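You operate a simulated robot arm through the tools that you are given. There is no shell and no other tool.

You run a simulated robot arm. Do the job below in one go: nothing can be reset, and whatever is moved stays where it is left.

## Task
Trap the air in gauge 29, bleed it to about 6 bar, then vent the header.
Fine: shut the grey slider and block 22's blue-tipped handle first; red-tipped handle and black knob end shut, the small header gauge at zero.

The check looks at the end state, three seconds after you hand in, the way a careful person would. Anything else that was tipped, shoved, dropped, spilled or broken makes it a failure.

## Robot
A 6-joint arm with a fingered hand, fixed in place. Base frame: the origin is at the foot of the arm, x ahead of it, y to its left, z up. Units: m, degrees, N and s.
With the tool pointing down near the work surface it reaches from about 0.46 to 0.94 m from the base axis. Its first joint turns from -166.0 to 166.0 degrees. Payload 5 kg.
The TCP is the grasp point between the finger pads, 0.043 m short of the fingertips. In the tool frame z runs along the fingers and y along their closing line. Largest opening 0.144 m; the body of the gripper starts 0.05 m behind the TCP. The gripper is a hand of 5 fingers: y runs from the thumb to the fingers, the wrist lies at [-0.021, -0.133, -0.233] in the tool frame, and closing takes about 1.5 s.
Orientation is that of the tool frame in the base frame, as a unit quaternion [w, x, y, z]. With the fingers straight down and the wrist toward the robot, the tool's x, y and z point along [0, 1, 0], [1, 0, 0] and [0, 0, -1] of the base frame.

## Interface
- The arm moves only by the tool drive_tool. Its argument "targets" is a list of rows, each an object (a shift or turn left out is 0, a gripper value left out holds the last) with "offset": the shift along the tool's x, y, z in m, a list of three; "dr": the turn, a rotation vector about the tool's x, y, z in degrees, a list of three. In form: [{"offset": [tx, ty, tz], "dr": [wx, wy, wz]}, ...]. A call has 1 to 20 rows; each row is the pose to reach, as a shift and turn from the pose commanded when the call began, along the tool's axes at that moment. "gripper" is the closure in counts, from 0 (fully open) to 255 (shut), set as the call begins (left out, the last holds). A row lasts 0.2 s, in which the tool goes at most 0.05 m and 8.6 degrees; a call with a longer step from one row to the next is refused whole, and so is a gripper value outside its range. A pose out of reach is approached as far as the arm can. The call stops where the force on the tool passes 40 N (or 10 N more than at its start, if that is more) or the arm is blocked; 0.2 s more then pass. Each finger travels about 0.072 m/s and halts on what it meets, pressing with about 24 N; the grip force reading is that of the motor and also rises with nothing between the fingers. The clock runs only during rows and for 0.2 s after the last one: add rows that repeat a pose to give the fingers time. It gives the time, the measured TCP pose, the force on the tool (base axes), the opening and the grip force at its end, in the units of the frame above (readings bear some noise), with the torque about the TCP (base axes, N m) and any sound that the robot's microphone picked up.
- Cameras (640 x 400 px; columns grow to the right, rows downward): "scene" is fixed at [0.401, 0.6487, 1.8861]; the picture's right is [-0.98, 0.19, 0.00], its down [0.08, 0.41, -0.91] and it looks along [-0.17, -0.89, -0.42] (base axes); focal length 342 px, centre (320, 200). "wrist" rides on the gripper at [0.086, -0.109, -0.167] in the tool frame; the picture's right is [-0.80, 0.28, -0.53], its down [-0.54, -0.73, 0.42] and it looks along [-0.27, 0.63, 0.73] (tool axes); focal length 275 px, centre (320, 200). There is no depth. A picture from a camera that has moved, and an enlarged one, comes with that camera's place and axes in the base frame and with its lens.
- capture(camera): a new picture of that camera. The clock stands still meanwhile.
- slide_trunk(by): slides the trunk up (or, below 0, down) by that many m; the arm rides with it, the base frame stays. It gives what a move gives, with no picture.
- curl_fingers(index, middle, ring, little, thumb_bend, thumb_turn): sets how far each is bent, from 0 (flat) to 100 (curled in); at 30 the hand is open as for a grip, at 70 the pads meet at the TCP. One left out holds its place. A second passes; each finger stops where it meets its share of the squeeze, and holds until it gets a number again. A gripper value or a shape takes the hand back. It gives what a move gives, with no picture; readings hold the bend of each and the force on index, middle, ring, little, thumb and palm. thumb_turn goes from beside the hand (0) to across from the fingers (100), as for a grip.
- preshape(shape): the hand has 5 fingers and takes this shape, open, in about a second: jaw (thumb against the fingers, like two jaws); tri (thumb and two fingers); tip (a fingertip pinch); poke (one finger out to press); point (the index stretched); flat (the hand flat); cup (the hand cupped); fist (a fist). The gripper value then closes the fingers along that shape, each until it touches; the sizes above hold for jaw. It gives what a move gives, with no picture.
- zoom(camera, box): a new picture of the part [left, top, right, bottom] of that camera's present view, enlarged. The clock stands still meanwhile.
- close_job(): hands the job in; it is judged then, once.

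Nothing tells you positions but the pictures and the camera data. Unless the task says otherwise, let go and move clear before handing in.

The tools are called after "Request:" as a command line: name --argument value ..., lists and objects as JSON in quotes. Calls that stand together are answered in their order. drive_tool: Moves the arm, as the interface text tells. Its arguments: {"type":"object","properties":{"targets":{"type":"array","items":{"type":"object","properties":{"offset":{"type":"array","items":{"type":"number"}},"dr":{"type":"array","items":{"type":"number"}}}}},"gripper":{"type":"number"}},"required":["targets"]} The other tools are called the same way: slide_trunk (by) slides the trunk up or down; preshape (shape) gives the hand a shape; curl_fingers (index, middle, ring, little, thumb_bend, thumb_turn) moves the fingers one by one; capture (camera) takes a picture; zoom (camera, box) takes an enlarged picture of a part of a camera's view; close_job () hands the job in.

At the start:

```text
clock: 0.0
position: [0.1, -0.3597, 1.4964]
orientation: [0.001, 0.708, 0.706, 0.0]
force: [-0.2, 0.3, 0.1]
ft_torque: [0.0, 0.0, -0.01]
gripper_width: 0.1437
grasp_force: 0.0
shape: jaw
bend: [30.0, 30.0, 30.0, 30.0, 30.0, 98.0]
finger forces: [0.0, 0.0, 0.0, 0.0, 0.0, 0.1]
trunk travel left (down, up): [-0.577, 0.013]
```

scene: 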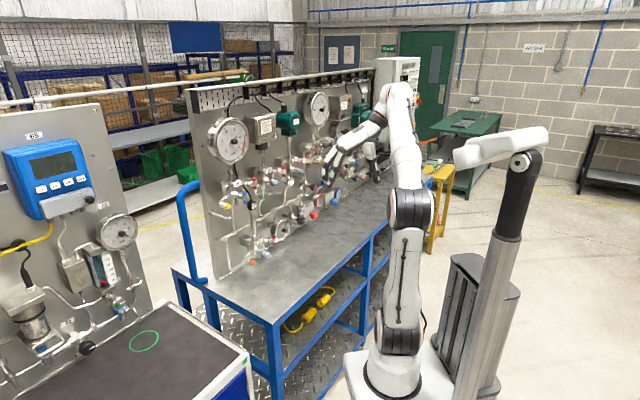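
wrist: 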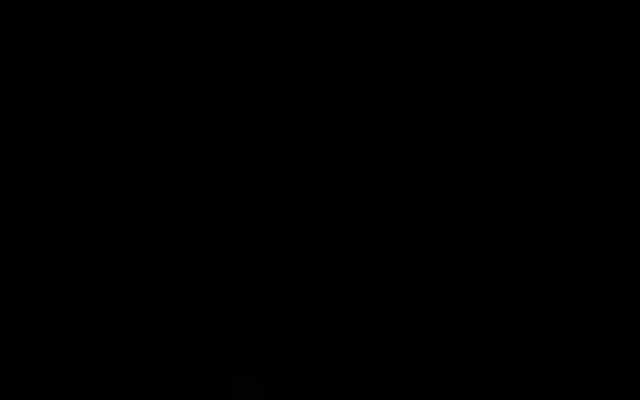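

The scene shows a bench with a gauge panel in front of the arm, and the wrist picture is black. I'll zoom in to find gauge 29, block 22, the grey slider and the header gauge.

Request:
zoom --camera "scene" --box '[180, 70, 400, 280]'

Request:
zoom --camera "scene" --box '[0, 90, 200, 400]'

Request:
zoom --camera "scene" --box '[280, 80, 400, 220]'

Request:
capture --camera "wrist"

```text
1.90 times, centred on (290, 175) of scene
camera zoom: at [0.401, 0.6487, 1.8861], right [-0.98, 0.19, 0.0], down [0.08, 0.41, -0.91], along [-0.17, -0.89, -0.42], focal length 651 px, centre (377, 248)
```

zoom: 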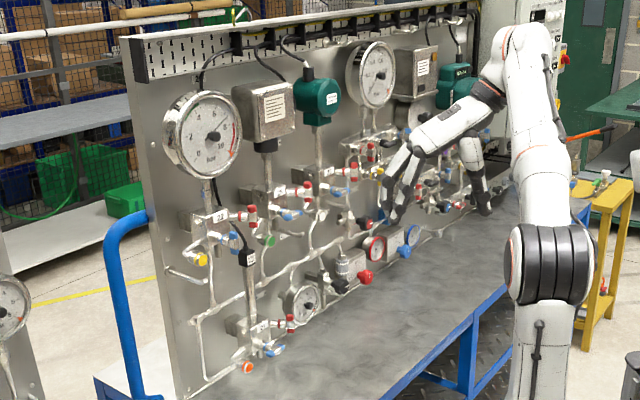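

```text
1.29 times, centred on (100, 245) of scene
camera zoom: at [0.401, 0.6487, 1.8861], right [-0.98, 0.19, 0.0], down [0.08, 0.41, -0.91], along [-0.17, -0.89, -0.42], focal length 441 px, centre (604, 142)
```

zoom: 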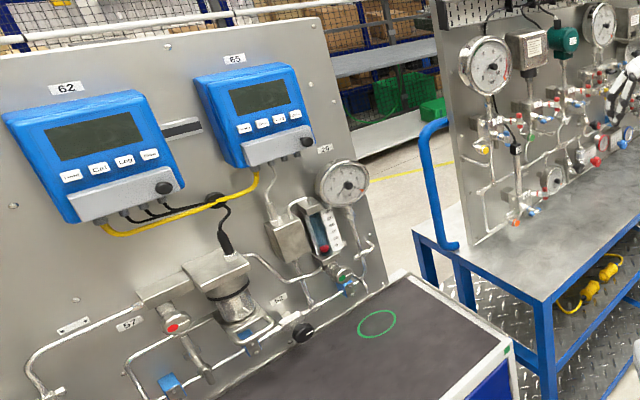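

```text
2.86 times, centred on (340, 150) of scene
camera zoom: at [0.401, 0.6487, 1.8861], right [-0.98, 0.19, 0.0], down [0.08, 0.41, -0.91], along [-0.17, -0.89, -0.42], focal length 977 px, centre (263, 343)
```

zoom: 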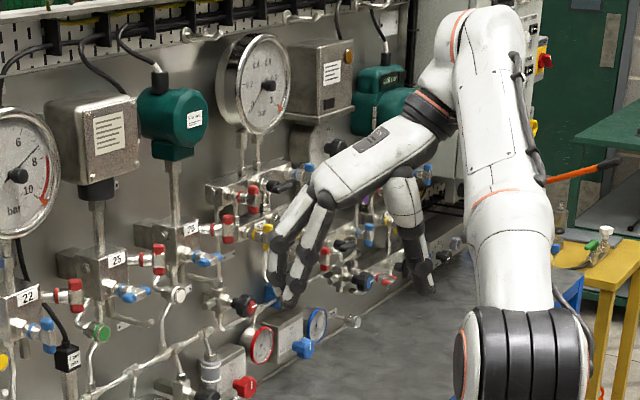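

```text
taken
camera wrist: at [-0.0085, -0.2748, 1.6637], right [0.28, -0.8, 0.54], down [-0.73, -0.54, -0.42], along [0.63, -0.27, -0.73], focal length 275 px, centre (320, 200)
```

wrist: 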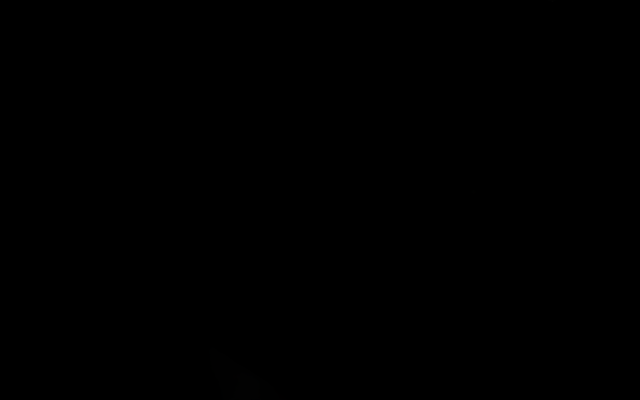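

Block 22 seems to sit under the left-hand large gauge on the main panel. I'll zoom closer on the labels, gauges and valves.

Request:
zoom --camera "scene" --box '[200, 105, 280, 165]'

Request:
zoom --camera "scene" --box '[210, 165, 290, 215]'

Request:
zoom --camera "scene" --box '[215, 210, 295, 270]'

Request:
zoom --camera "scene" --box '[265, 165, 345, 245]'

Request:
zoom --camera "scene" --box '[60, 200, 150, 260]'

Request:
zoom --camera "scene" --box '[60, 260, 150, 360]'

Request:
zoom --camera "scene" --box '[290, 80, 370, 160]'

```text
6.67 times, centred on (240, 135) of scene
camera zoom: at [0.401, 0.6487, 1.8861], right [-0.98, 0.19, 0.0], down [0.08, 0.41, -0.91], along [-0.17, -0.89, -0.42], focal length 2279 px, centre (853, 633)
```

zoom: 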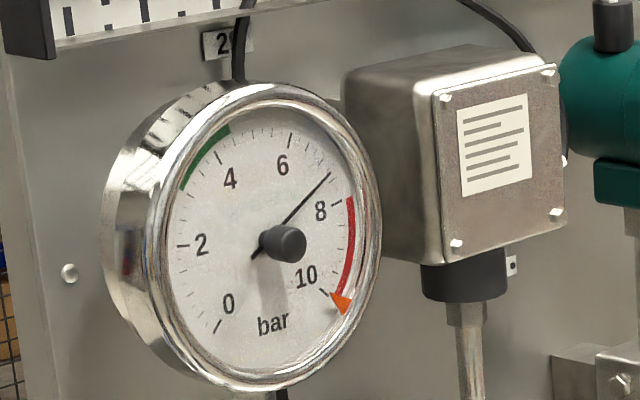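

```text
8.00 times, centred on (250, 190) of scene
camera zoom: at [0.401, 0.6487, 1.8861], right [-0.98, 0.19, 0.0], down [0.08, 0.41, -0.91], along [-0.17, -0.89, -0.42], focal length 2735 px, centre (880, 280)
```

zoom: 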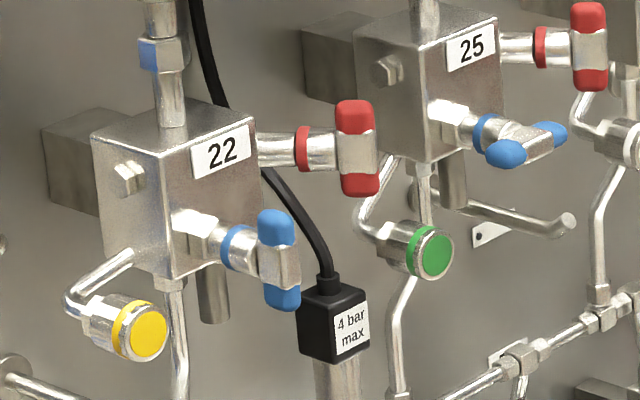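

```text
6.67 times, centred on (255, 240) of scene
camera zoom: at [0.401, 0.6487, 1.8861], right [-0.98, 0.19, 0.0], down [0.08, 0.41, -0.91], along [-0.17, -0.89, -0.42], focal length 2279 px, centre (753, -67)
```

zoom: 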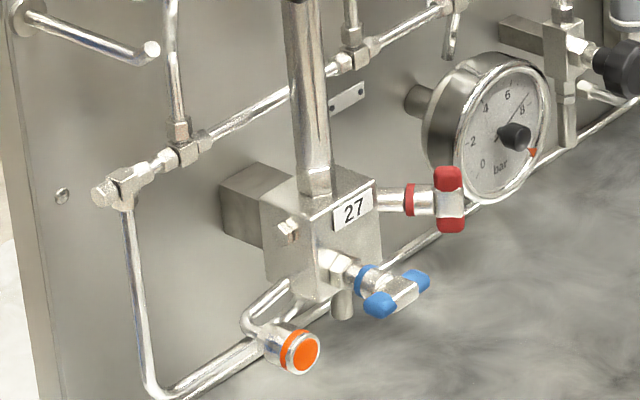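

```text
5.00 times, centred on (305, 205) of scene
camera zoom: at [0.401, 0.6487, 1.8861], right [-0.98, 0.19, 0.0], down [0.08, 0.41, -0.91], along [-0.17, -0.89, -0.42], focal length 1710 px, centre (395, 175)
```

zoom: 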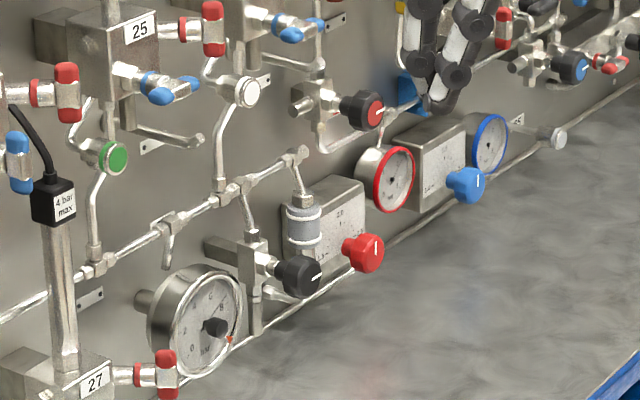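

```text
6.67 times, centred on (105, 230) of scene
camera zoom: at [0.401, 0.6487, 1.8861], right [-0.98, 0.19, 0.0], down [0.08, 0.41, -0.91], along [-0.17, -0.89, -0.42], focal length 2279 px, centre (1753, 0)
```

zoom: 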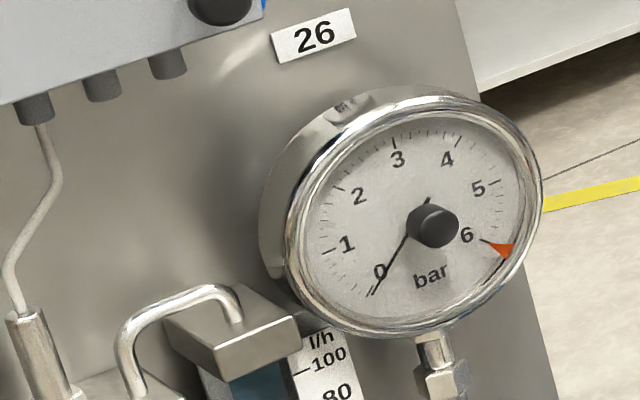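

```text
4.00 times, centred on (105, 310) of scene
camera zoom: at [0.401, 0.6487, 1.8861], right [-0.98, 0.19, 0.0], down [0.08, 0.41, -0.91], along [-0.17, -0.89, -0.42], focal length 1368 px, centre (1180, -240)
```

zoom: 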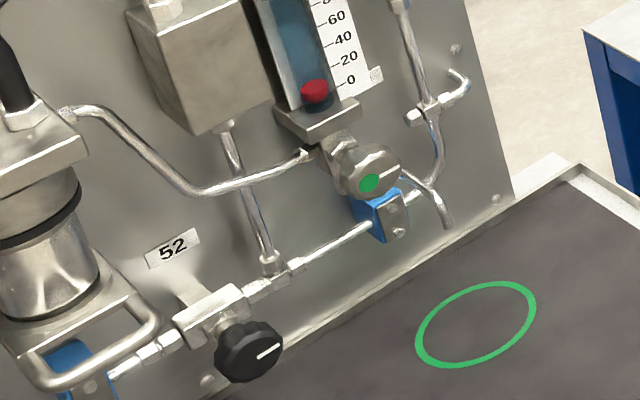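

```text
5.00 times, centred on (330, 120) of scene
camera zoom: at [0.401, 0.6487, 1.8861], right [-0.98, 0.19, 0.0], down [0.08, 0.41, -0.91], along [-0.17, -0.89, -0.42], focal length 1710 px, centre (270, 600)
```

zoom: 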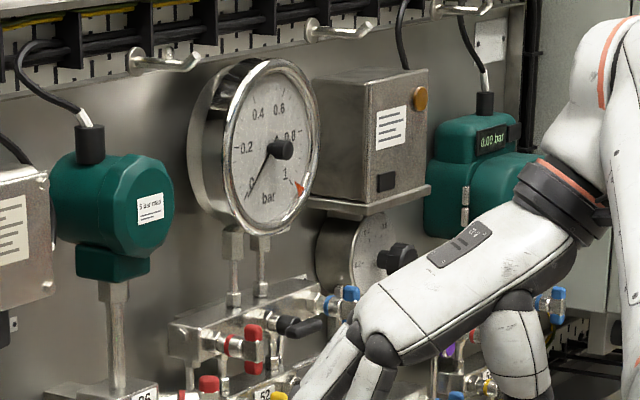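

Gauge 29 is the big left gauge, reading about 7.4 bar, with block 22 below it. The slider, black knob and small header gauge are lower on the same panel, which stands at about 45° to the arm. I'll turn the tool to face the panel so the wrist camera can see.

Request:
drive_tool --targets '[{"dr": [0, 0, 7.5]}, {"dr": [0, 0, 15]}, {"dr": [0, 0, 22.5]}, {"dr": [0, 0, 30]}, {"dr": [0, 0, 37.5]}, {"dr": [0, 0, 45]}]'

Request:
capture --camera "wrist"

Request:
capture --camera "scene"

```text
clock: 1.4
position: [0.0999, -0.359, 1.496]
orientation: [0.0, 0.925, 0.381, 0.001]
force: [-0.4, 0.4, 0.7]
ft_torque: [0.03, 0.03, -0.04]
gripper_width: 0.1436
grasp_force: 0.1
shape: jaw
bend: [30.0, 30.0, 30.0, 30.0, 30.0, 98.0]
finger forces: [0.0, 0.1, 0.0, 0.0, 0.0, 0.0]
trunk travel left (down, up): [-0.577, 0.013]
```

```text
taken
camera wrist: at [0.085, -0.2227, 1.6639], right [-0.37, -0.76, 0.54], down [-0.9, 0.13, -0.42], along [0.25, -0.63, -0.73], focal length 275 px, centre (320, 200)
```

wrist: 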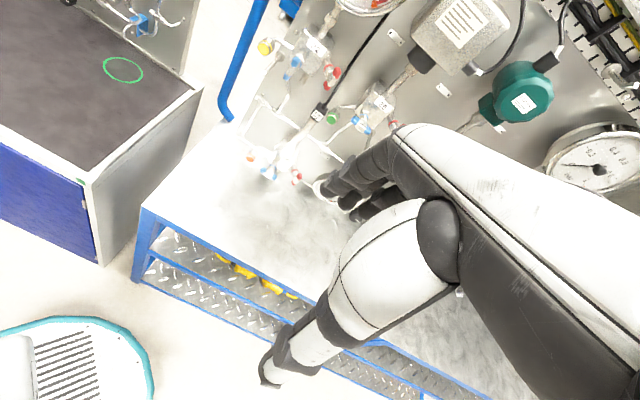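

```text
taken
```

scene: 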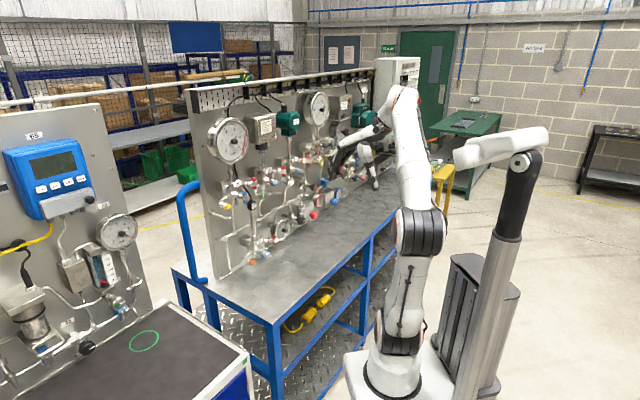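

The wrist camera now sees the panel. I'll zoom on block 22 in both pictures to triangulate it.

Request:
zoom --camera "wrist" --box '[230, 0, 390, 100]'

Request:
zoom --camera "wrist" --box '[220, 80, 380, 220]'

Request:
zoom --camera "scene" --box '[210, 165, 290, 215]'

Request:
zoom --camera "scene" --box '[280, 180, 344, 220]'

Request:
zoom --camera "scene" --box '[280, 210, 344, 250]'

```text
4.00 times, centred on (310, 50) of wrist
camera zoom: at [0.085, -0.2227, 1.6639], right [-0.37, -0.76, 0.54], down [-0.9, 0.13, -0.42], along [0.25, -0.63, -0.73], focal length 1101 px, centre (360, 800)
```

zoom: 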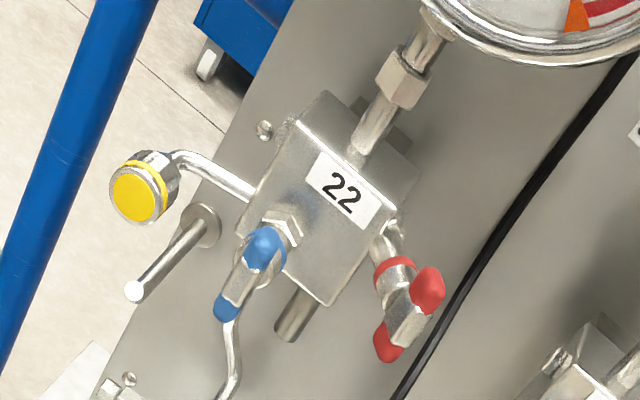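

```text
2.86 times, centred on (300, 150) of wrist
camera zoom: at [0.085, -0.2227, 1.6639], right [-0.37, -0.76, 0.54], down [-0.9, 0.13, -0.42], along [0.25, -0.63, -0.73], focal length 786 px, centre (377, 343)
```

zoom: 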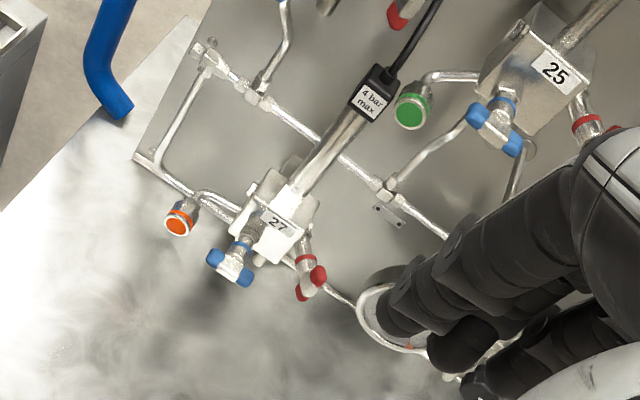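

```text
8.00 times, centred on (250, 190) of scene
camera zoom: at [0.401, 0.6487, 1.8861], right [-0.98, 0.19, 0.0], down [0.08, 0.41, -0.91], along [-0.17, -0.89, -0.42], focal length 2735 px, centre (880, 280)
```

zoom: 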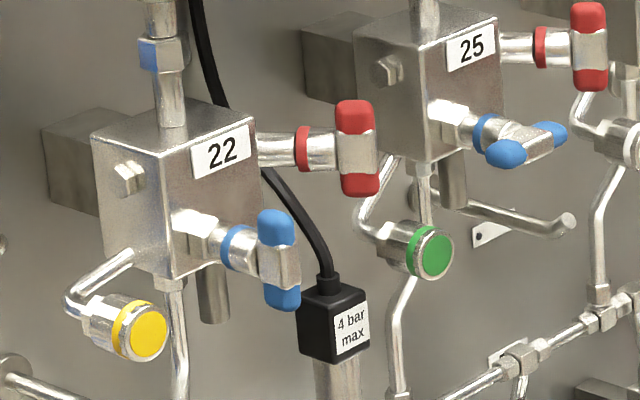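

```text
10.00 times, centred on (312, 200) of scene
camera zoom: at [0.401, 0.6487, 1.8861], right [-0.98, 0.19, 0.0], down [0.08, 0.41, -0.91], along [-0.17, -0.89, -0.42], focal length 3419 px, centre (400, 200)
```

zoom: 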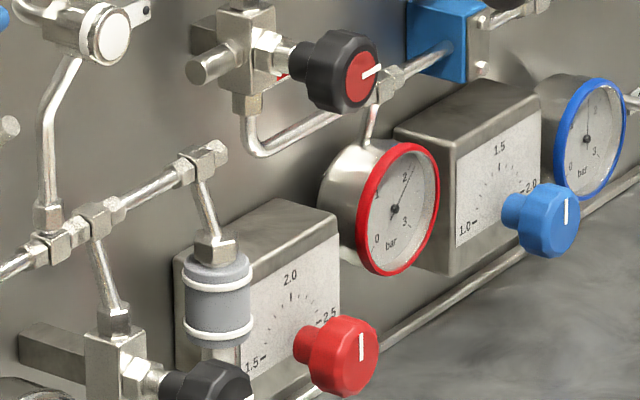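

```text
10.00 times, centred on (312, 230) of scene
camera zoom: at [0.401, 0.6487, 1.8861], right [-0.98, 0.19, 0.0], down [0.08, 0.41, -0.91], along [-0.17, -0.89, -0.42], focal length 3419 px, centre (400, -100)
```

zoom: 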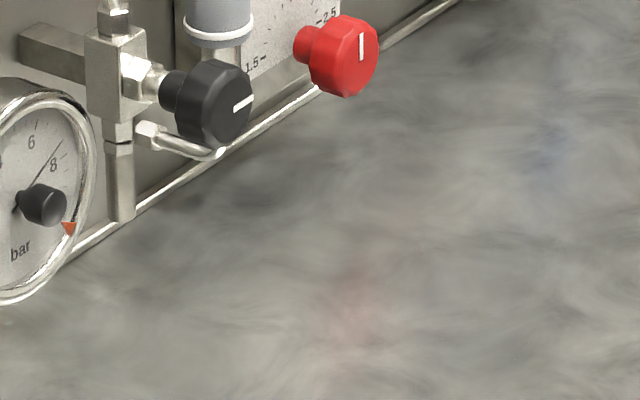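

Block 22's handles triangulate well: blue at about (0.454, -0.544, 1.363) and red at (0.415, -0.606, 1.391). I'll now shape the hand for poking and look at where the finger is.

Request:
preshape --shape "poke"

Request:
capture --camera "wrist"

Request:
zoom --camera "scene" --box '[310, 110, 420, 210]'

```text
clock: 2.3
position: [0.1012, -0.3594, 1.496]
orientation: [0.001, 0.924, 0.382, 0.0]
force: [0.7, -0.4, 0.5]
ft_torque: [0.03, 0.0, 0.01]
gripper_width: 0.0
grasp_force: 0.1
shape: poke
bend: [70.0, 70.0, 99.0, 99.0, 100.0, 100.0]
finger forces: [0.0, 0.0, 0.1, 0.1, 0.0, 0.0]
trunk travel left (down, up): [-0.577, 0.013]
```

```text
taken
camera wrist: at [0.0844, -0.2233, 1.6638], right [-0.36, -0.76, 0.53], down [-0.9, 0.13, -0.42], along [0.25, -0.63, -0.73], focal length 275 px, centre (320, 200)
```

wrist: 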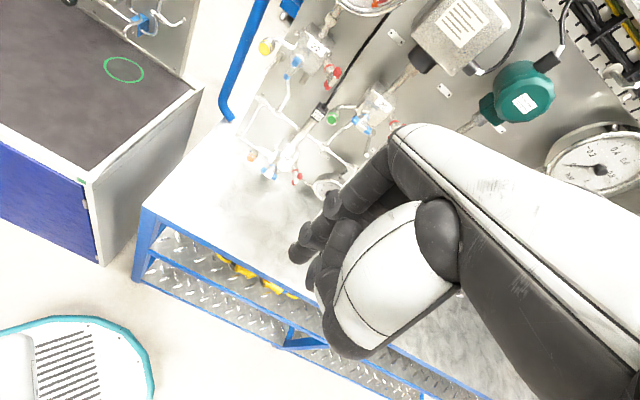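

```text
4.00 times, centred on (365, 160) of scene
camera zoom: at [0.401, 0.6487, 1.8861], right [-0.98, 0.19, 0.0], down [0.08, 0.41, -0.91], along [-0.17, -0.89, -0.42], focal length 1368 px, centre (140, 360)
```

zoom: 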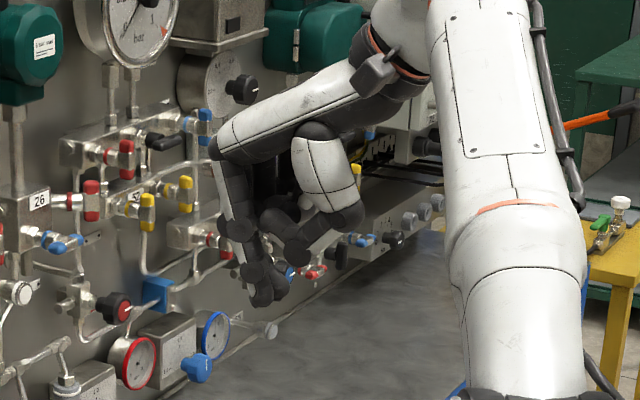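

The poke shape leaves the finger bent downward. I'll try the point shape, which should stretch the index toward the panel.

Request:
preshape --shape "point"

Request:
capture --camera "wrist"

Request:
zoom --camera "scene" --box '[280, 110, 420, 210]'

```text
clock: 3.2
position: [0.0987, -0.3596, 1.4958]
orientation: [0.001, 0.924, 0.382, 0.0]
force: [0.9, 0.5, 0.2]
ft_torque: [0.02, 0.01, -0.01]
gripper_width: 0.0001
grasp_force: 0.2
shape: point
bend: [19.0, 100.0, 100.0, 100.0, 98.0, 88.0]
finger forces: [0.0, 0.1, 0.0, 0.1, 0.0, 0.1]
trunk travel left (down, up): [-0.577, 0.013]
```

```text
taken
camera wrist: at [0.0845, -0.2233, 1.6638], right [-0.36, -0.76, 0.53], down [-0.9, 0.13, -0.42], along [0.25, -0.63, -0.73], focal length 275 px, centre (320, 200)
```

wrist: 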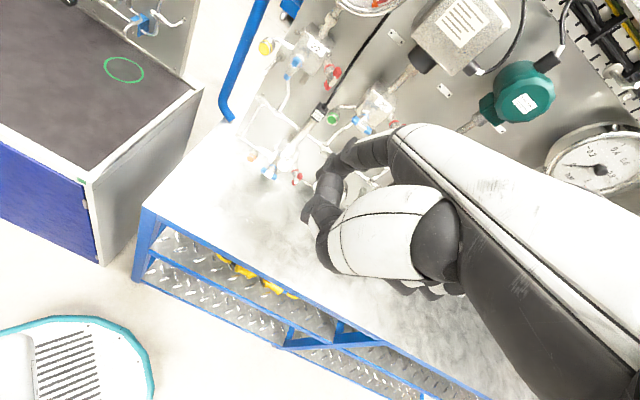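

```text
4.00 times, centred on (350, 160) of scene
camera zoom: at [0.401, 0.6487, 1.8861], right [-0.98, 0.19, 0.0], down [0.08, 0.41, -0.91], along [-0.17, -0.89, -0.42], focal length 1368 px, centre (200, 360)
```

zoom: 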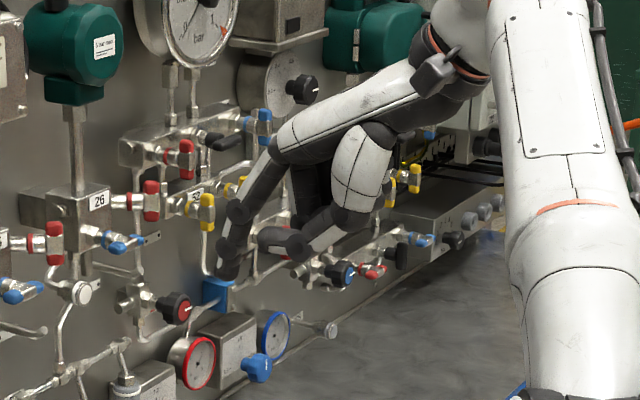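

The index is still slightly curled, so I'll set it straight and look again.

Request:
curl_fingers --index 0 --middle 100 --ring 100 --little 100 --thumb_bend 100

Request:
capture --camera "wrist"

Request:
zoom --camera "scene" --box '[280, 110, 420, 210]'

```text
clock: 4.2
position: [0.0986, -0.359, 1.4965]
orientation: [0.0, 0.924, 0.382, 0.001]
force: [-0.1, -0.1, 0.8]
ft_torque: [-0.01, -0.01, -0.01]
gripper_width: 0.0721
grasp_force: 0.0
shape: fingers
bend: [0.0, 100.0, 100.0, 100.0, 100.0, 88.0]
finger forces: [0.1, 0.0, 0.0, 0.0, 0.0, 0.1]
trunk travel left (down, up): [-0.577, 0.013]
```

```text
taken
camera wrist: at [0.0846, -0.2233, 1.6638], right [-0.36, -0.76, 0.53], down [-0.9, 0.13, -0.42], along [0.25, -0.63, -0.73], focal length 275 px, centre (320, 200)
```

wrist: 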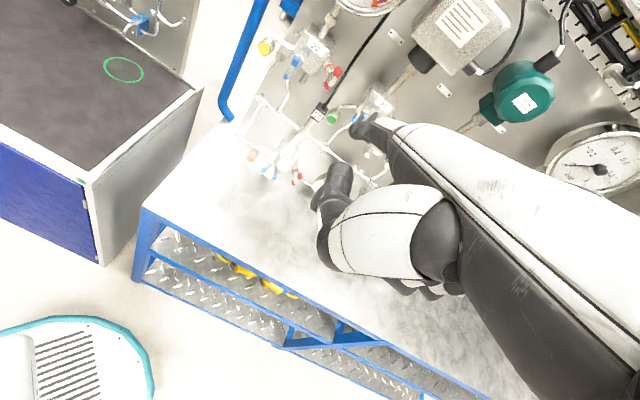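

```text
4.00 times, centred on (350, 160) of scene
camera zoom: at [0.401, 0.6487, 1.8861], right [-0.98, 0.19, 0.0], down [0.08, 0.41, -0.91], along [-0.17, -0.89, -0.42], focal length 1368 px, centre (200, 360)
```

zoom: 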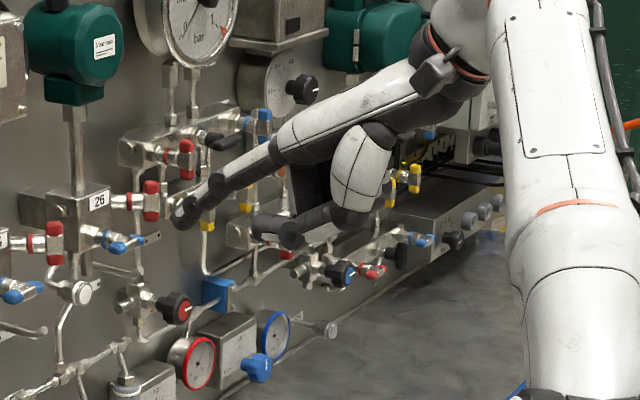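

The straight index tip sits at about (0.024, 0.128, -0.016) in the tool frame, pointing forward and down. I'll bring it level in front of block 22 at a stand-off.

Request:
drive_tool --targets '[{"offset": [0.014, 0.0135, 0.0158], "dr": [-3.8, 0, 0]}, {"offset": [0.028, 0.027, 0.0315], "dr": [-7.6, 0, 0]}, {"offset": [0.042, 0.0405, 0.0473], "dr": [-11.4, 0, 0]}, {"offset": [0.056, 0.054, 0.063], "dr": [-15.2, 0, 0]}, {"offset": [0.07, 0.0675, 0.0788], "dr": [-19, 0, 0]}, {"offset": [0.084, 0.081, 0.0945], "dr": [-22.8, 0, 0]}, {"offset": [0.098, 0.0945, 0.11], "dr": [-26.6, 0, 0]}, {"offset": [0.112, 0.108, 0.126], "dr": [-30.4, 0, 0]}, {"offset": [0.126, 0.1215, 0.142], "dr": [-34.2, 0, 0]}, {"offset": [0.14, 0.135, 0.1575], "dr": [-38, 0, 0]}, {"offset": [0.14, 0.135, 0.1575], "dr": [-38, 0, 0]}]'

Request:
capture --camera "wrist"

Request:
capture --camera "scene"

```text
clock: 6.6
position: [0.2933, -0.3552, 1.3391]
orientation: [0.301, 0.874, 0.361, 0.125]
force: [0.6, 0.9, 1.4]
ft_torque: [-0.01, 0.02, 0.04]
gripper_width: 0.0722
grasp_force: 0.1
shape: fingers
bend: [0.0, 100.0, 100.0, 100.0, 100.0, 88.0]
finger forces: [0.0, 0.0, 0.0, 0.0, 0.0, 0.1]
trunk travel left (down, up): [-0.577, 0.013]
```

```text
taken
camera wrist: at [0.2228, -0.1629, 1.4033], right [-0.64, -0.49, 0.6], down [-0.6, -0.16, -0.78], along [0.48, -0.86, -0.19], focal length 275 px, centre (320, 200)
```

wrist: 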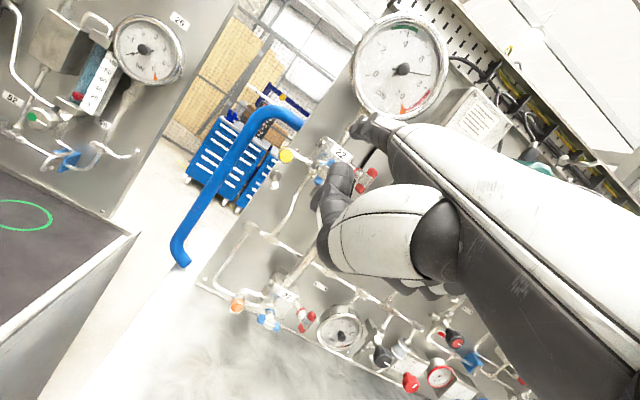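

```text
taken
```

scene: 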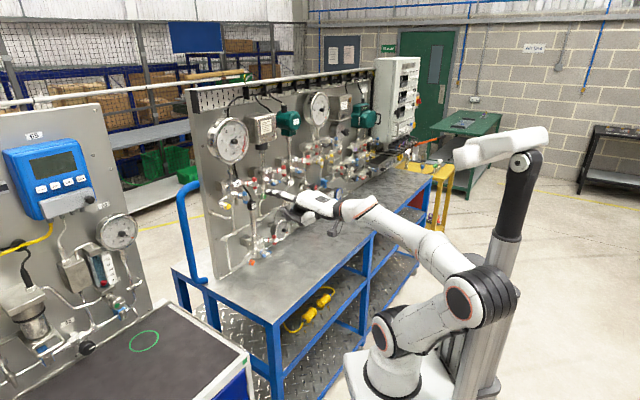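

From here the wrist camera sees gauge 29, and the small gauge, black knob and slider lower down. I'll zoom on each for measuring.

Request:
zoom --camera "wrist" --box '[310, 290, 470, 400]'

Request:
zoom --camera "wrist" --box '[260, 100, 420, 220]'

Request:
zoom --camera "scene" --box '[220, 160, 340, 235]'

Request:
zoom --camera "scene" --box '[270, 195, 334, 235]'

```text
3.64 times, centred on (390, 345) of wrist
camera zoom: at [0.2228, -0.1629, 1.4033], right [-0.64, -0.49, 0.6], down [-0.6, -0.16, -0.78], along [0.48, -0.86, -0.19], focal length 1001 px, centre (66, -327)
```

zoom: 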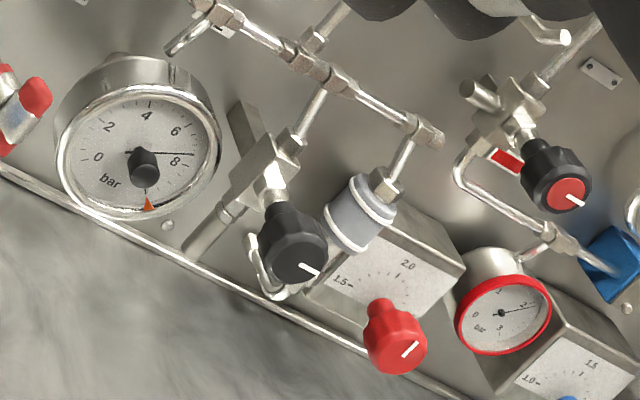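

```text
3.33 times, centred on (340, 160) of wrist
camera zoom: at [0.2228, -0.1629, 1.4033], right [-0.64, -0.49, 0.6], down [-0.6, -0.16, -0.78], along [0.48, -0.86, -0.19], focal length 918 px, centre (253, 333)
```

zoom: 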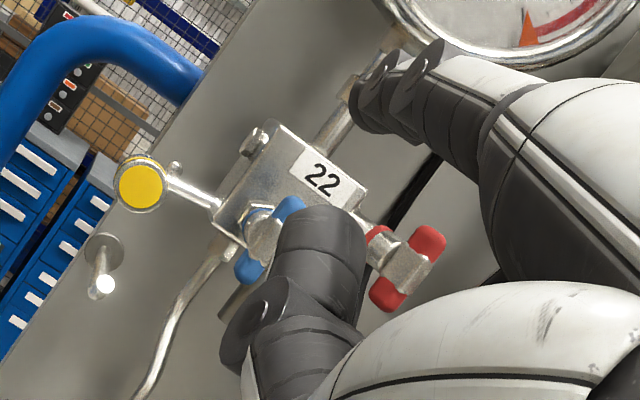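

```text
5.33 times, centred on (280, 198) of scene
camera zoom: at [0.401, 0.6487, 1.8861], right [-0.98, 0.19, 0.0], down [0.08, 0.41, -0.91], along [-0.17, -0.89, -0.42], focal length 1824 px, centre (533, 213)
```

zoom: 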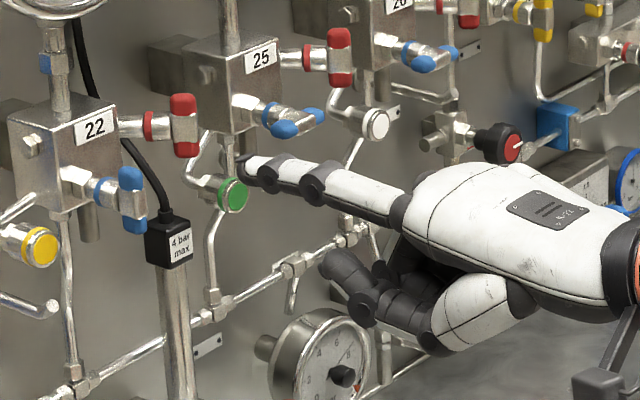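

```text
10.00 times, centred on (302, 215) of scene
camera zoom: at [0.401, 0.6487, 1.8861], right [-0.98, 0.19, 0.0], down [0.08, 0.41, -0.91], along [-0.17, -0.89, -0.42], focal length 3419 px, centre (500, 50)
```

zoom: 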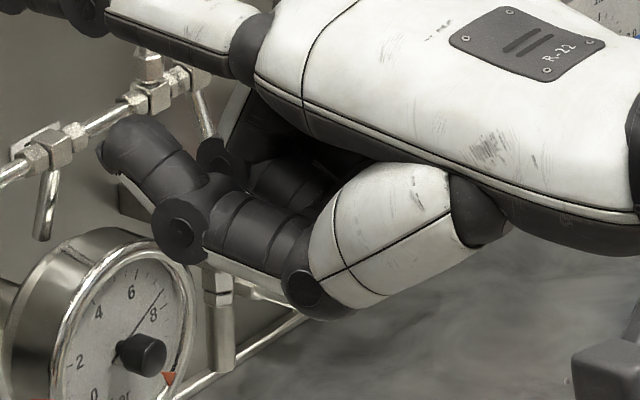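

The thumb sticks up near the index and hides the blue handle. I'll fold it to the side and check.

Request:
curl_fingers --thumb_turn 0 --thumb_bend 60

Request:
capture --camera "wrist"

Request:
zoom --camera "scene" --box '[220, 160, 340, 235]'

```text
clock: 7.6
position: [0.2939, -0.3561, 1.3388]
orientation: [0.302, 0.873, 0.361, 0.125]
force: [0.3, -1.3, 0.3]
ft_torque: [-0.01, 0.02, -0.02]
gripper_width: 0.171
grasp_force: 0.0
shape: fingers
bend: [0.0, 100.0, 100.0, 100.0, 60.0, 0.0]
finger forces: [0.1, 0.0, 0.0, 0.0, 0.1, 0.1]
trunk travel left (down, up): [-0.577, 0.013]
```

```text
taken
camera wrist: at [0.2226, -0.163, 1.4036], right [-0.64, -0.49, 0.6], down [-0.6, -0.16, -0.78], along [0.48, -0.86, -0.19], focal length 275 px, centre (320, 200)
```

wrist: 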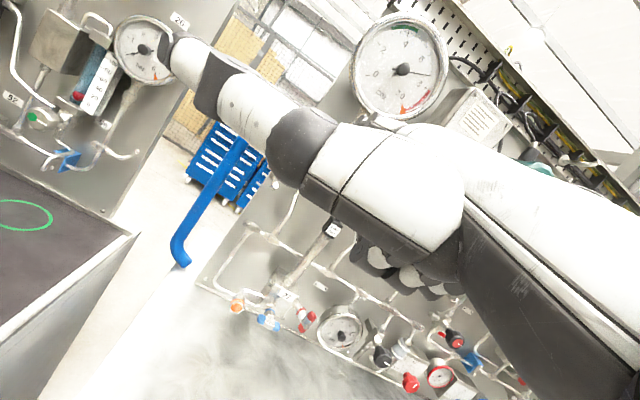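

```text
5.33 times, centred on (280, 198) of scene
camera zoom: at [0.401, 0.6487, 1.8861], right [-0.98, 0.19, 0.0], down [0.08, 0.41, -0.91], along [-0.17, -0.89, -0.42], focal length 1824 px, centre (533, 213)
```

zoom: 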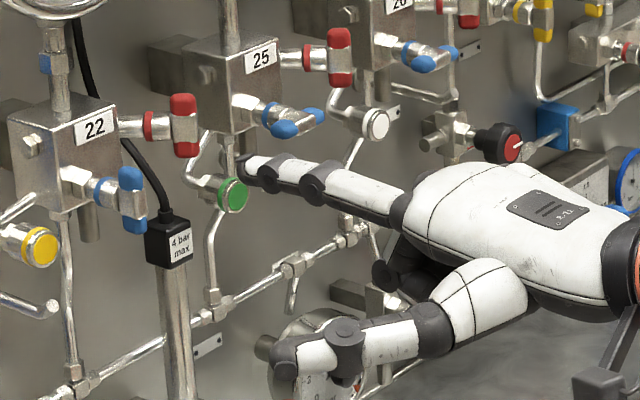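

Request:
curl_fingers --thumb_turn 100 --thumb_bend 20

Request:
capture --camera "wrist"

Request:
zoom --camera "scene" --box '[220, 160, 340, 235]'

Request:
zoom --camera "wrist" --box '[260, 90, 420, 190]'

```text
clock: 8.6
position: [0.2948, -0.3557, 1.3395]
orientation: [0.301, 0.874, 0.36, 0.124]
force: [-0.7, 0.5, -1.0]
ft_torque: [0.0, 0.0, 0.01]
gripper_width: 0.2182
grasp_force: 0.1
shape: fingers
bend: [0.0, 100.0, 100.0, 100.0, 20.0, 97.0]
finger forces: [0.0, 0.0, 0.0, 0.1, 0.0, 0.0]
trunk travel left (down, up): [-0.577, 0.013]
```

```text
taken
camera wrist: at [0.2226, -0.163, 1.4036], right [-0.64, -0.49, 0.6], down [-0.6, -0.16, -0.78], along [0.48, -0.86, -0.19], focal length 275 px, centre (320, 200)
```

wrist: 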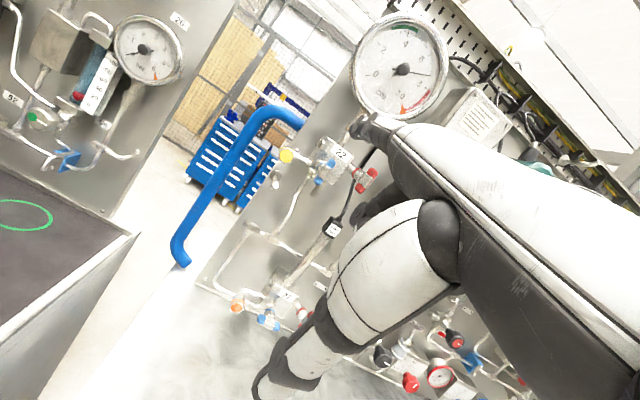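

```text
5.33 times, centred on (280, 198) of scene
camera zoom: at [0.401, 0.6487, 1.8861], right [-0.98, 0.19, 0.0], down [0.08, 0.41, -0.91], along [-0.17, -0.89, -0.42], focal length 1824 px, centre (533, 213)
```

zoom: 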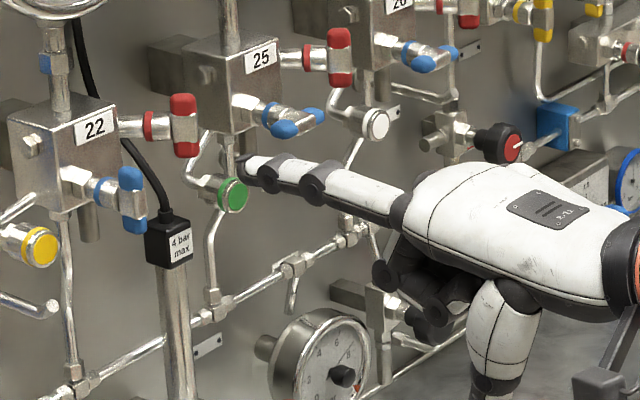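

```text
4.00 times, centred on (340, 140) of wrist
camera zoom: at [0.2226, -0.163, 1.4036], right [-0.64, -0.49, 0.6], down [-0.6, -0.16, -0.78], along [0.48, -0.86, -0.19], focal length 1101 px, centre (240, 440)
```

zoom: 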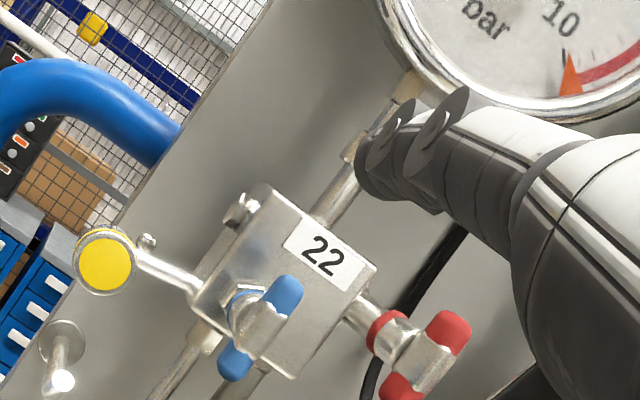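

The index and block 22 are both clear in the wrist view now. I'll bring the tip to just left of the blue handle's top end, still short of it.

Request:
drive_tool --targets '[{"offset": [-0.004, 0.0125, 0.0246]}, {"offset": [-0.008, 0.025, 0.0493]}, {"offset": [-0.012, 0.0374, 0.074]}, {"offset": [-0.016, 0.0499, 0.0986]}, {"offset": [-0.016, 0.0499, 0.0986]}]'

Request:
zoom --camera "wrist" --box '[260, 90, 420, 190]'

Request:
zoom --camera "scene" --box '[220, 160, 300, 210]'

```text
clock: 9.8
position: [0.3543, -0.4376, 1.2932]
orientation: [0.301, 0.874, 0.361, 0.125]
force: [0.3, -0.3, 0.1]
ft_torque: [-0.01, -0.04, 0.05]
gripper_width: 0.2185
grasp_force: 0.1
shape: fingers
bend: [0.0, 100.0, 100.0, 100.0, 20.0, 97.0]
finger forces: [0.0, 0.0, 0.0, 0.0, 0.0, 0.0]
trunk travel left (down, up): [-0.577, 0.013]
```

```text
4.00 times, centred on (340, 140) of wrist
camera zoom: at [0.2824, -0.2451, 1.3572], right [-0.64, -0.49, 0.59], down [-0.6, -0.16, -0.78], along [0.48, -0.86, -0.19], focal length 1101 px, centre (240, 440)
```

zoom: 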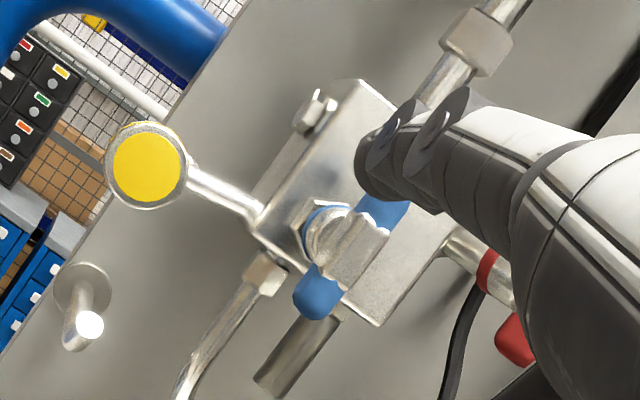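

```text
8.00 times, centred on (260, 185) of scene
camera zoom: at [0.401, 0.6487, 1.8861], right [-0.98, 0.19, 0.0], down [0.08, 0.41, -0.91], along [-0.17, -0.89, -0.42], focal length 2735 px, centre (800, 320)
```

zoom: 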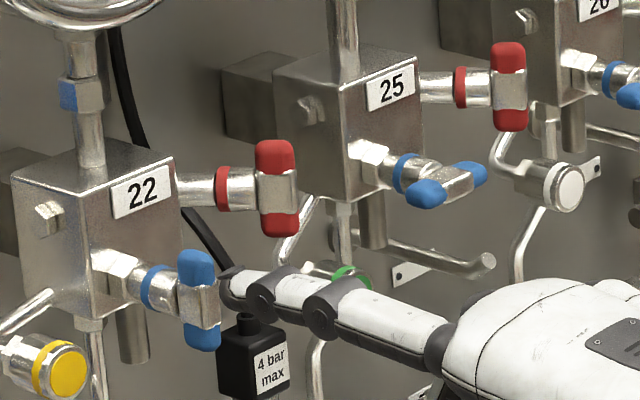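

The tip is short of the handle, slightly left of its top end. I'll move it forward alongside the top end with a small left clearance.

Request:
drive_tool --targets '[{"offset": [0.003, -0.0025, 0.003]}, {"offset": [0.006, 0.013, 0.017]}, {"offset": [0.006, 0.028, 0.029]}, {"offset": [0.006, 0.0388, 0.0374]}, {"offset": [0.006, 0.0488, 0.0432]}, {"offset": [0.006, 0.0488, 0.0432]}]'

Request:
zoom --camera "wrist" --box '[260, 90, 420, 190]'

Request:
zoom --camera "scene" --box '[220, 160, 300, 210]'

```text
clock: 11.2
position: [0.403, -0.4799, 1.29]
orientation: [0.302, 0.874, 0.361, 0.125]
force: [-0.9, -0.4, 0.1]
ft_torque: [-0.01, 0.0, 0.01]
gripper_width: 0.2191
grasp_force: 0.0
shape: fingers
bend: [0.0, 100.0, 100.0, 100.0, 20.0, 97.0]
finger forces: [0.0, 0.0, 0.1, 0.0, 0.0, 0.0]
trunk travel left (down, up): [-0.577, 0.013]
```

```text
4.00 times, centred on (340, 140) of wrist
camera zoom: at [0.3326, -0.2874, 1.3536], right [-0.64, -0.49, 0.6], down [-0.6, -0.16, -0.78], along [0.48, -0.86, -0.19], focal length 1101 px, centre (240, 440)
```

zoom: 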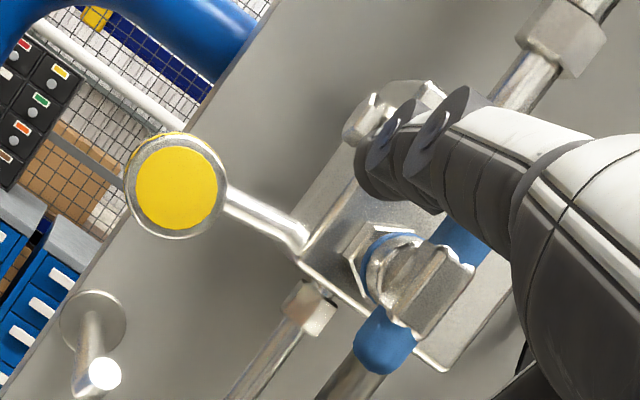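

```text
8.00 times, centred on (260, 185) of scene
camera zoom: at [0.401, 0.6487, 1.8861], right [-0.98, 0.19, 0.0], down [0.08, 0.41, -0.91], along [-0.17, -0.89, -0.42], focal length 2735 px, centre (800, 320)
```

zoom: 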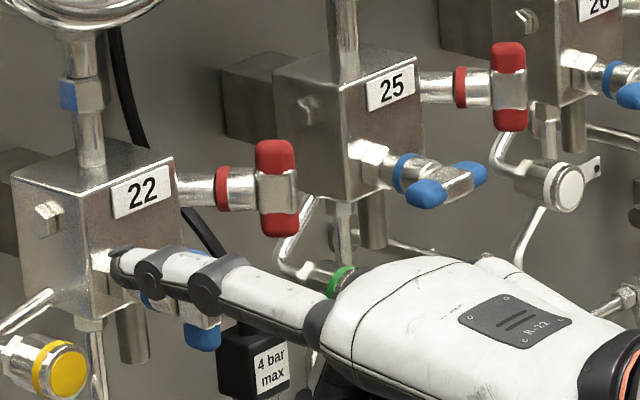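

The tip is alongside the handle's top end without contact. I'll push it right (clockwise) and watch the force.

Request:
drive_tool --targets '[{"offset": [-0.01, 0, 0]}, {"offset": [-0.018, 0.0012, -0.0016]}, {"offset": [-0.026, 0.0025, -0.0032]}, {"offset": [-0.034, 0.0037, -0.0047]}, {"offset": [-0.034, 0.0037, -0.0047]}]'

Request:
zoom --camera "wrist" --box '[260, 90, 420, 190]'

Request:
zoom --camera "scene" --box '[220, 160, 300, 210]'

```text
clock: 12.4
position: [0.3793, -0.5041, 1.2958]
orientation: [0.302, 0.874, 0.36, 0.124]
force: [2.7, 1.7, 0.7]
ft_torque: [-0.24, 0.12, 0.31]
gripper_width: 0.2198
grasp_force: 1.3
shape: fingers
bend: [0.0, 100.0, 100.0, 100.0, 20.0, 97.0]
finger forces: [2.7, 0.1, 0.0, 0.0, 0.1, 0.0]
trunk travel left (down, up): [-0.577, 0.013]
```

```text
4.00 times, centred on (340, 140) of wrist
camera zoom: at [0.3083, -0.3114, 1.3593], right [-0.64, -0.49, 0.6], down [-0.6, -0.16, -0.78], along [0.48, -0.86, -0.19], focal length 1101 px, centre (240, 440)
```

zoom: 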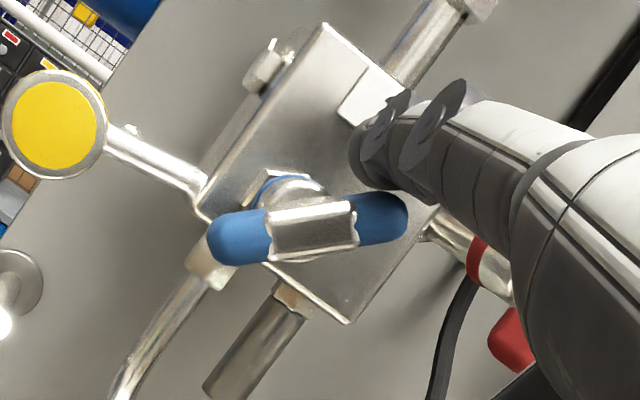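

```text
8.00 times, centred on (260, 185) of scene
camera zoom: at [0.401, 0.6487, 1.8861], right [-0.98, 0.19, 0.0], down [0.08, 0.41, -0.91], along [-0.17, -0.89, -0.42], focal length 2735 px, centre (800, 320)
```

zoom: 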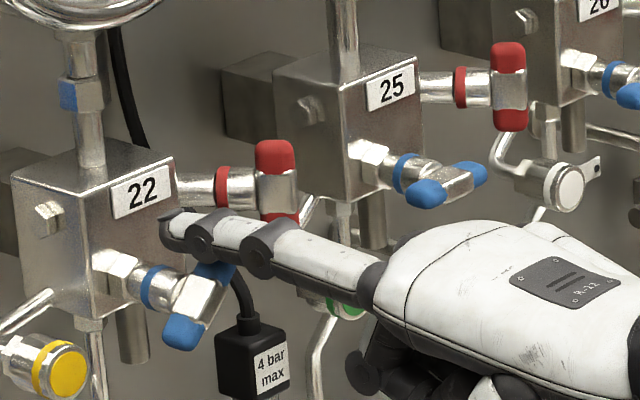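

The handle turns clockwise under light force and is about halfway. I'll continue with the finger over the top of its right end, pressing down.

Request:
drive_tool --targets '[{"offset": [-0.0055, -0.0002, 0.0003]}, {"offset": [-0.0105, -0.001, 0.0013]}, {"offset": [-0.015, -0.0027, 0.0034]}, {"offset": [-0.0194, -0.0047, 0.0061]}, {"offset": [-0.0194, -0.0074, 0.0095]}, {"offset": [-0.0194, -0.0074, 0.0095]}]'

Request:
zoom --camera "wrist" --box '[260, 90, 420, 190]'

Request:
zoom --camera "scene" --box '[220, 160, 300, 210]'

```text
clock: 13.8
position: [0.3667, -0.5183, 1.2832]
orientation: [0.302, 0.874, 0.361, 0.124]
force: [-0.3, -0.4, -0.1]
ft_torque: [-0.01, -0.06, -0.03]
gripper_width: 0.219
grasp_force: 0.6
shape: fingers
bend: [0.0, 100.0, 100.0, 100.0, 20.0, 97.0]
finger forces: [0.5, 0.0, 0.0, 0.0, 0.0, 0.0]
trunk travel left (down, up): [-0.577, 0.013]
```

```text
4.00 times, centred on (340, 140) of wrist
camera zoom: at [0.2942, -0.3252, 1.3475], right [-0.64, -0.49, 0.6], down [-0.6, -0.16, -0.78], along [0.48, -0.86, -0.19], focal length 1101 px, centre (240, 440)
```

zoom: 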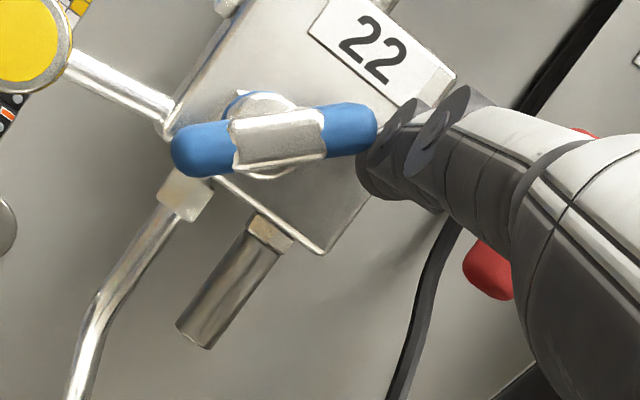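

```text
8.00 times, centred on (260, 185) of scene
camera zoom: at [0.401, 0.6487, 1.8861], right [-0.98, 0.19, 0.0], down [0.08, 0.41, -0.91], along [-0.17, -0.89, -0.42], focal length 2735 px, centre (800, 320)
```

zoom: 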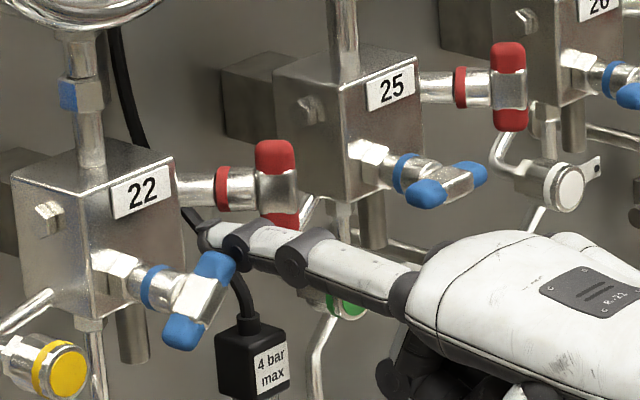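

The finger slipped past the right end with the handle about 47° round. I'll lift, come back above the end, and press down again.

Request:
drive_tool --targets '[{"offset": [0, 0.0092, -0.0118]}, {"offset": [0, 0.0185, -0.0236]}, {"offset": [0.013, 0.0197, -0.0252]}, {"offset": [0.026, 0.0197, -0.0252]}, {"offset": [0.026, 0.0099, -0.0126]}, {"offset": [0.022, 0.0095, -0.0122]}, {"offset": [0.018, 0.0092, -0.0118]}, {"offset": [0.014, 0.0074, -0.0095]}, {"offset": [0.0106, 0.0055, -0.0071]}, {"offset": [0.0106, 0.0025, -0.0032]}, {"offset": [0.0106, 0.0025, -0.0032]}]'

Request:
zoom --camera "wrist" --box '[260, 90, 420, 190]'

Request:
zoom --camera "scene" --box '[220, 160, 300, 210]'

```text
clock: 16.2
position: [0.3734, -0.511, 1.2878]
orientation: [0.303, 0.874, 0.36, 0.125]
force: [-0.4, -1.0, 5.6]
ft_torque: [-0.17, -0.42, -0.06]
gripper_width: 0.2226
grasp_force: 2.1
shape: fingers
bend: [0.0, 100.0, 100.0, 100.0, 20.0, 97.0]
finger forces: [4.4, 0.1, 0.1, 0.0, 0.0, 0.1]
trunk travel left (down, up): [-0.577, 0.013]
```

```text
4.00 times, centred on (340, 140) of wrist
camera zoom: at [0.3014, -0.3177, 1.3521], right [-0.64, -0.49, 0.59], down [-0.6, -0.16, -0.78], along [0.48, -0.86, -0.19], focal length 1101 px, centre (240, 440)
```

zoom: 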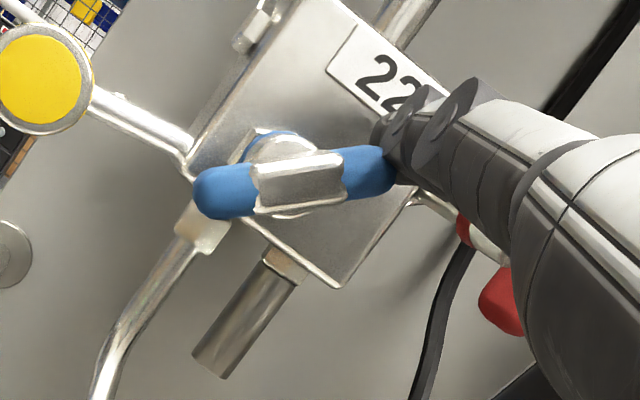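

```text
8.00 times, centred on (260, 185) of scene
camera zoom: at [0.401, 0.6487, 1.8861], right [-0.98, 0.19, 0.0], down [0.08, 0.41, -0.91], along [-0.17, -0.89, -0.42], focal length 2735 px, centre (800, 320)
```

zoom: 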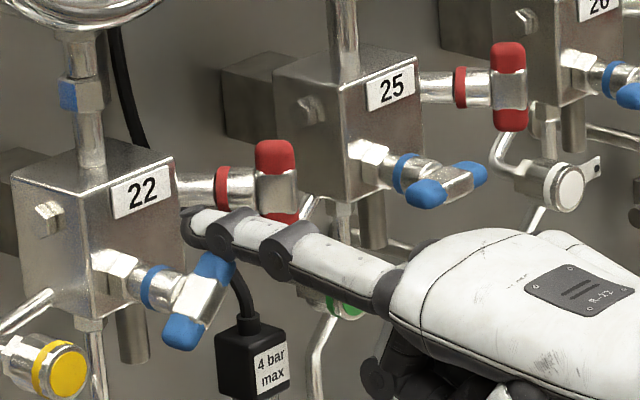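

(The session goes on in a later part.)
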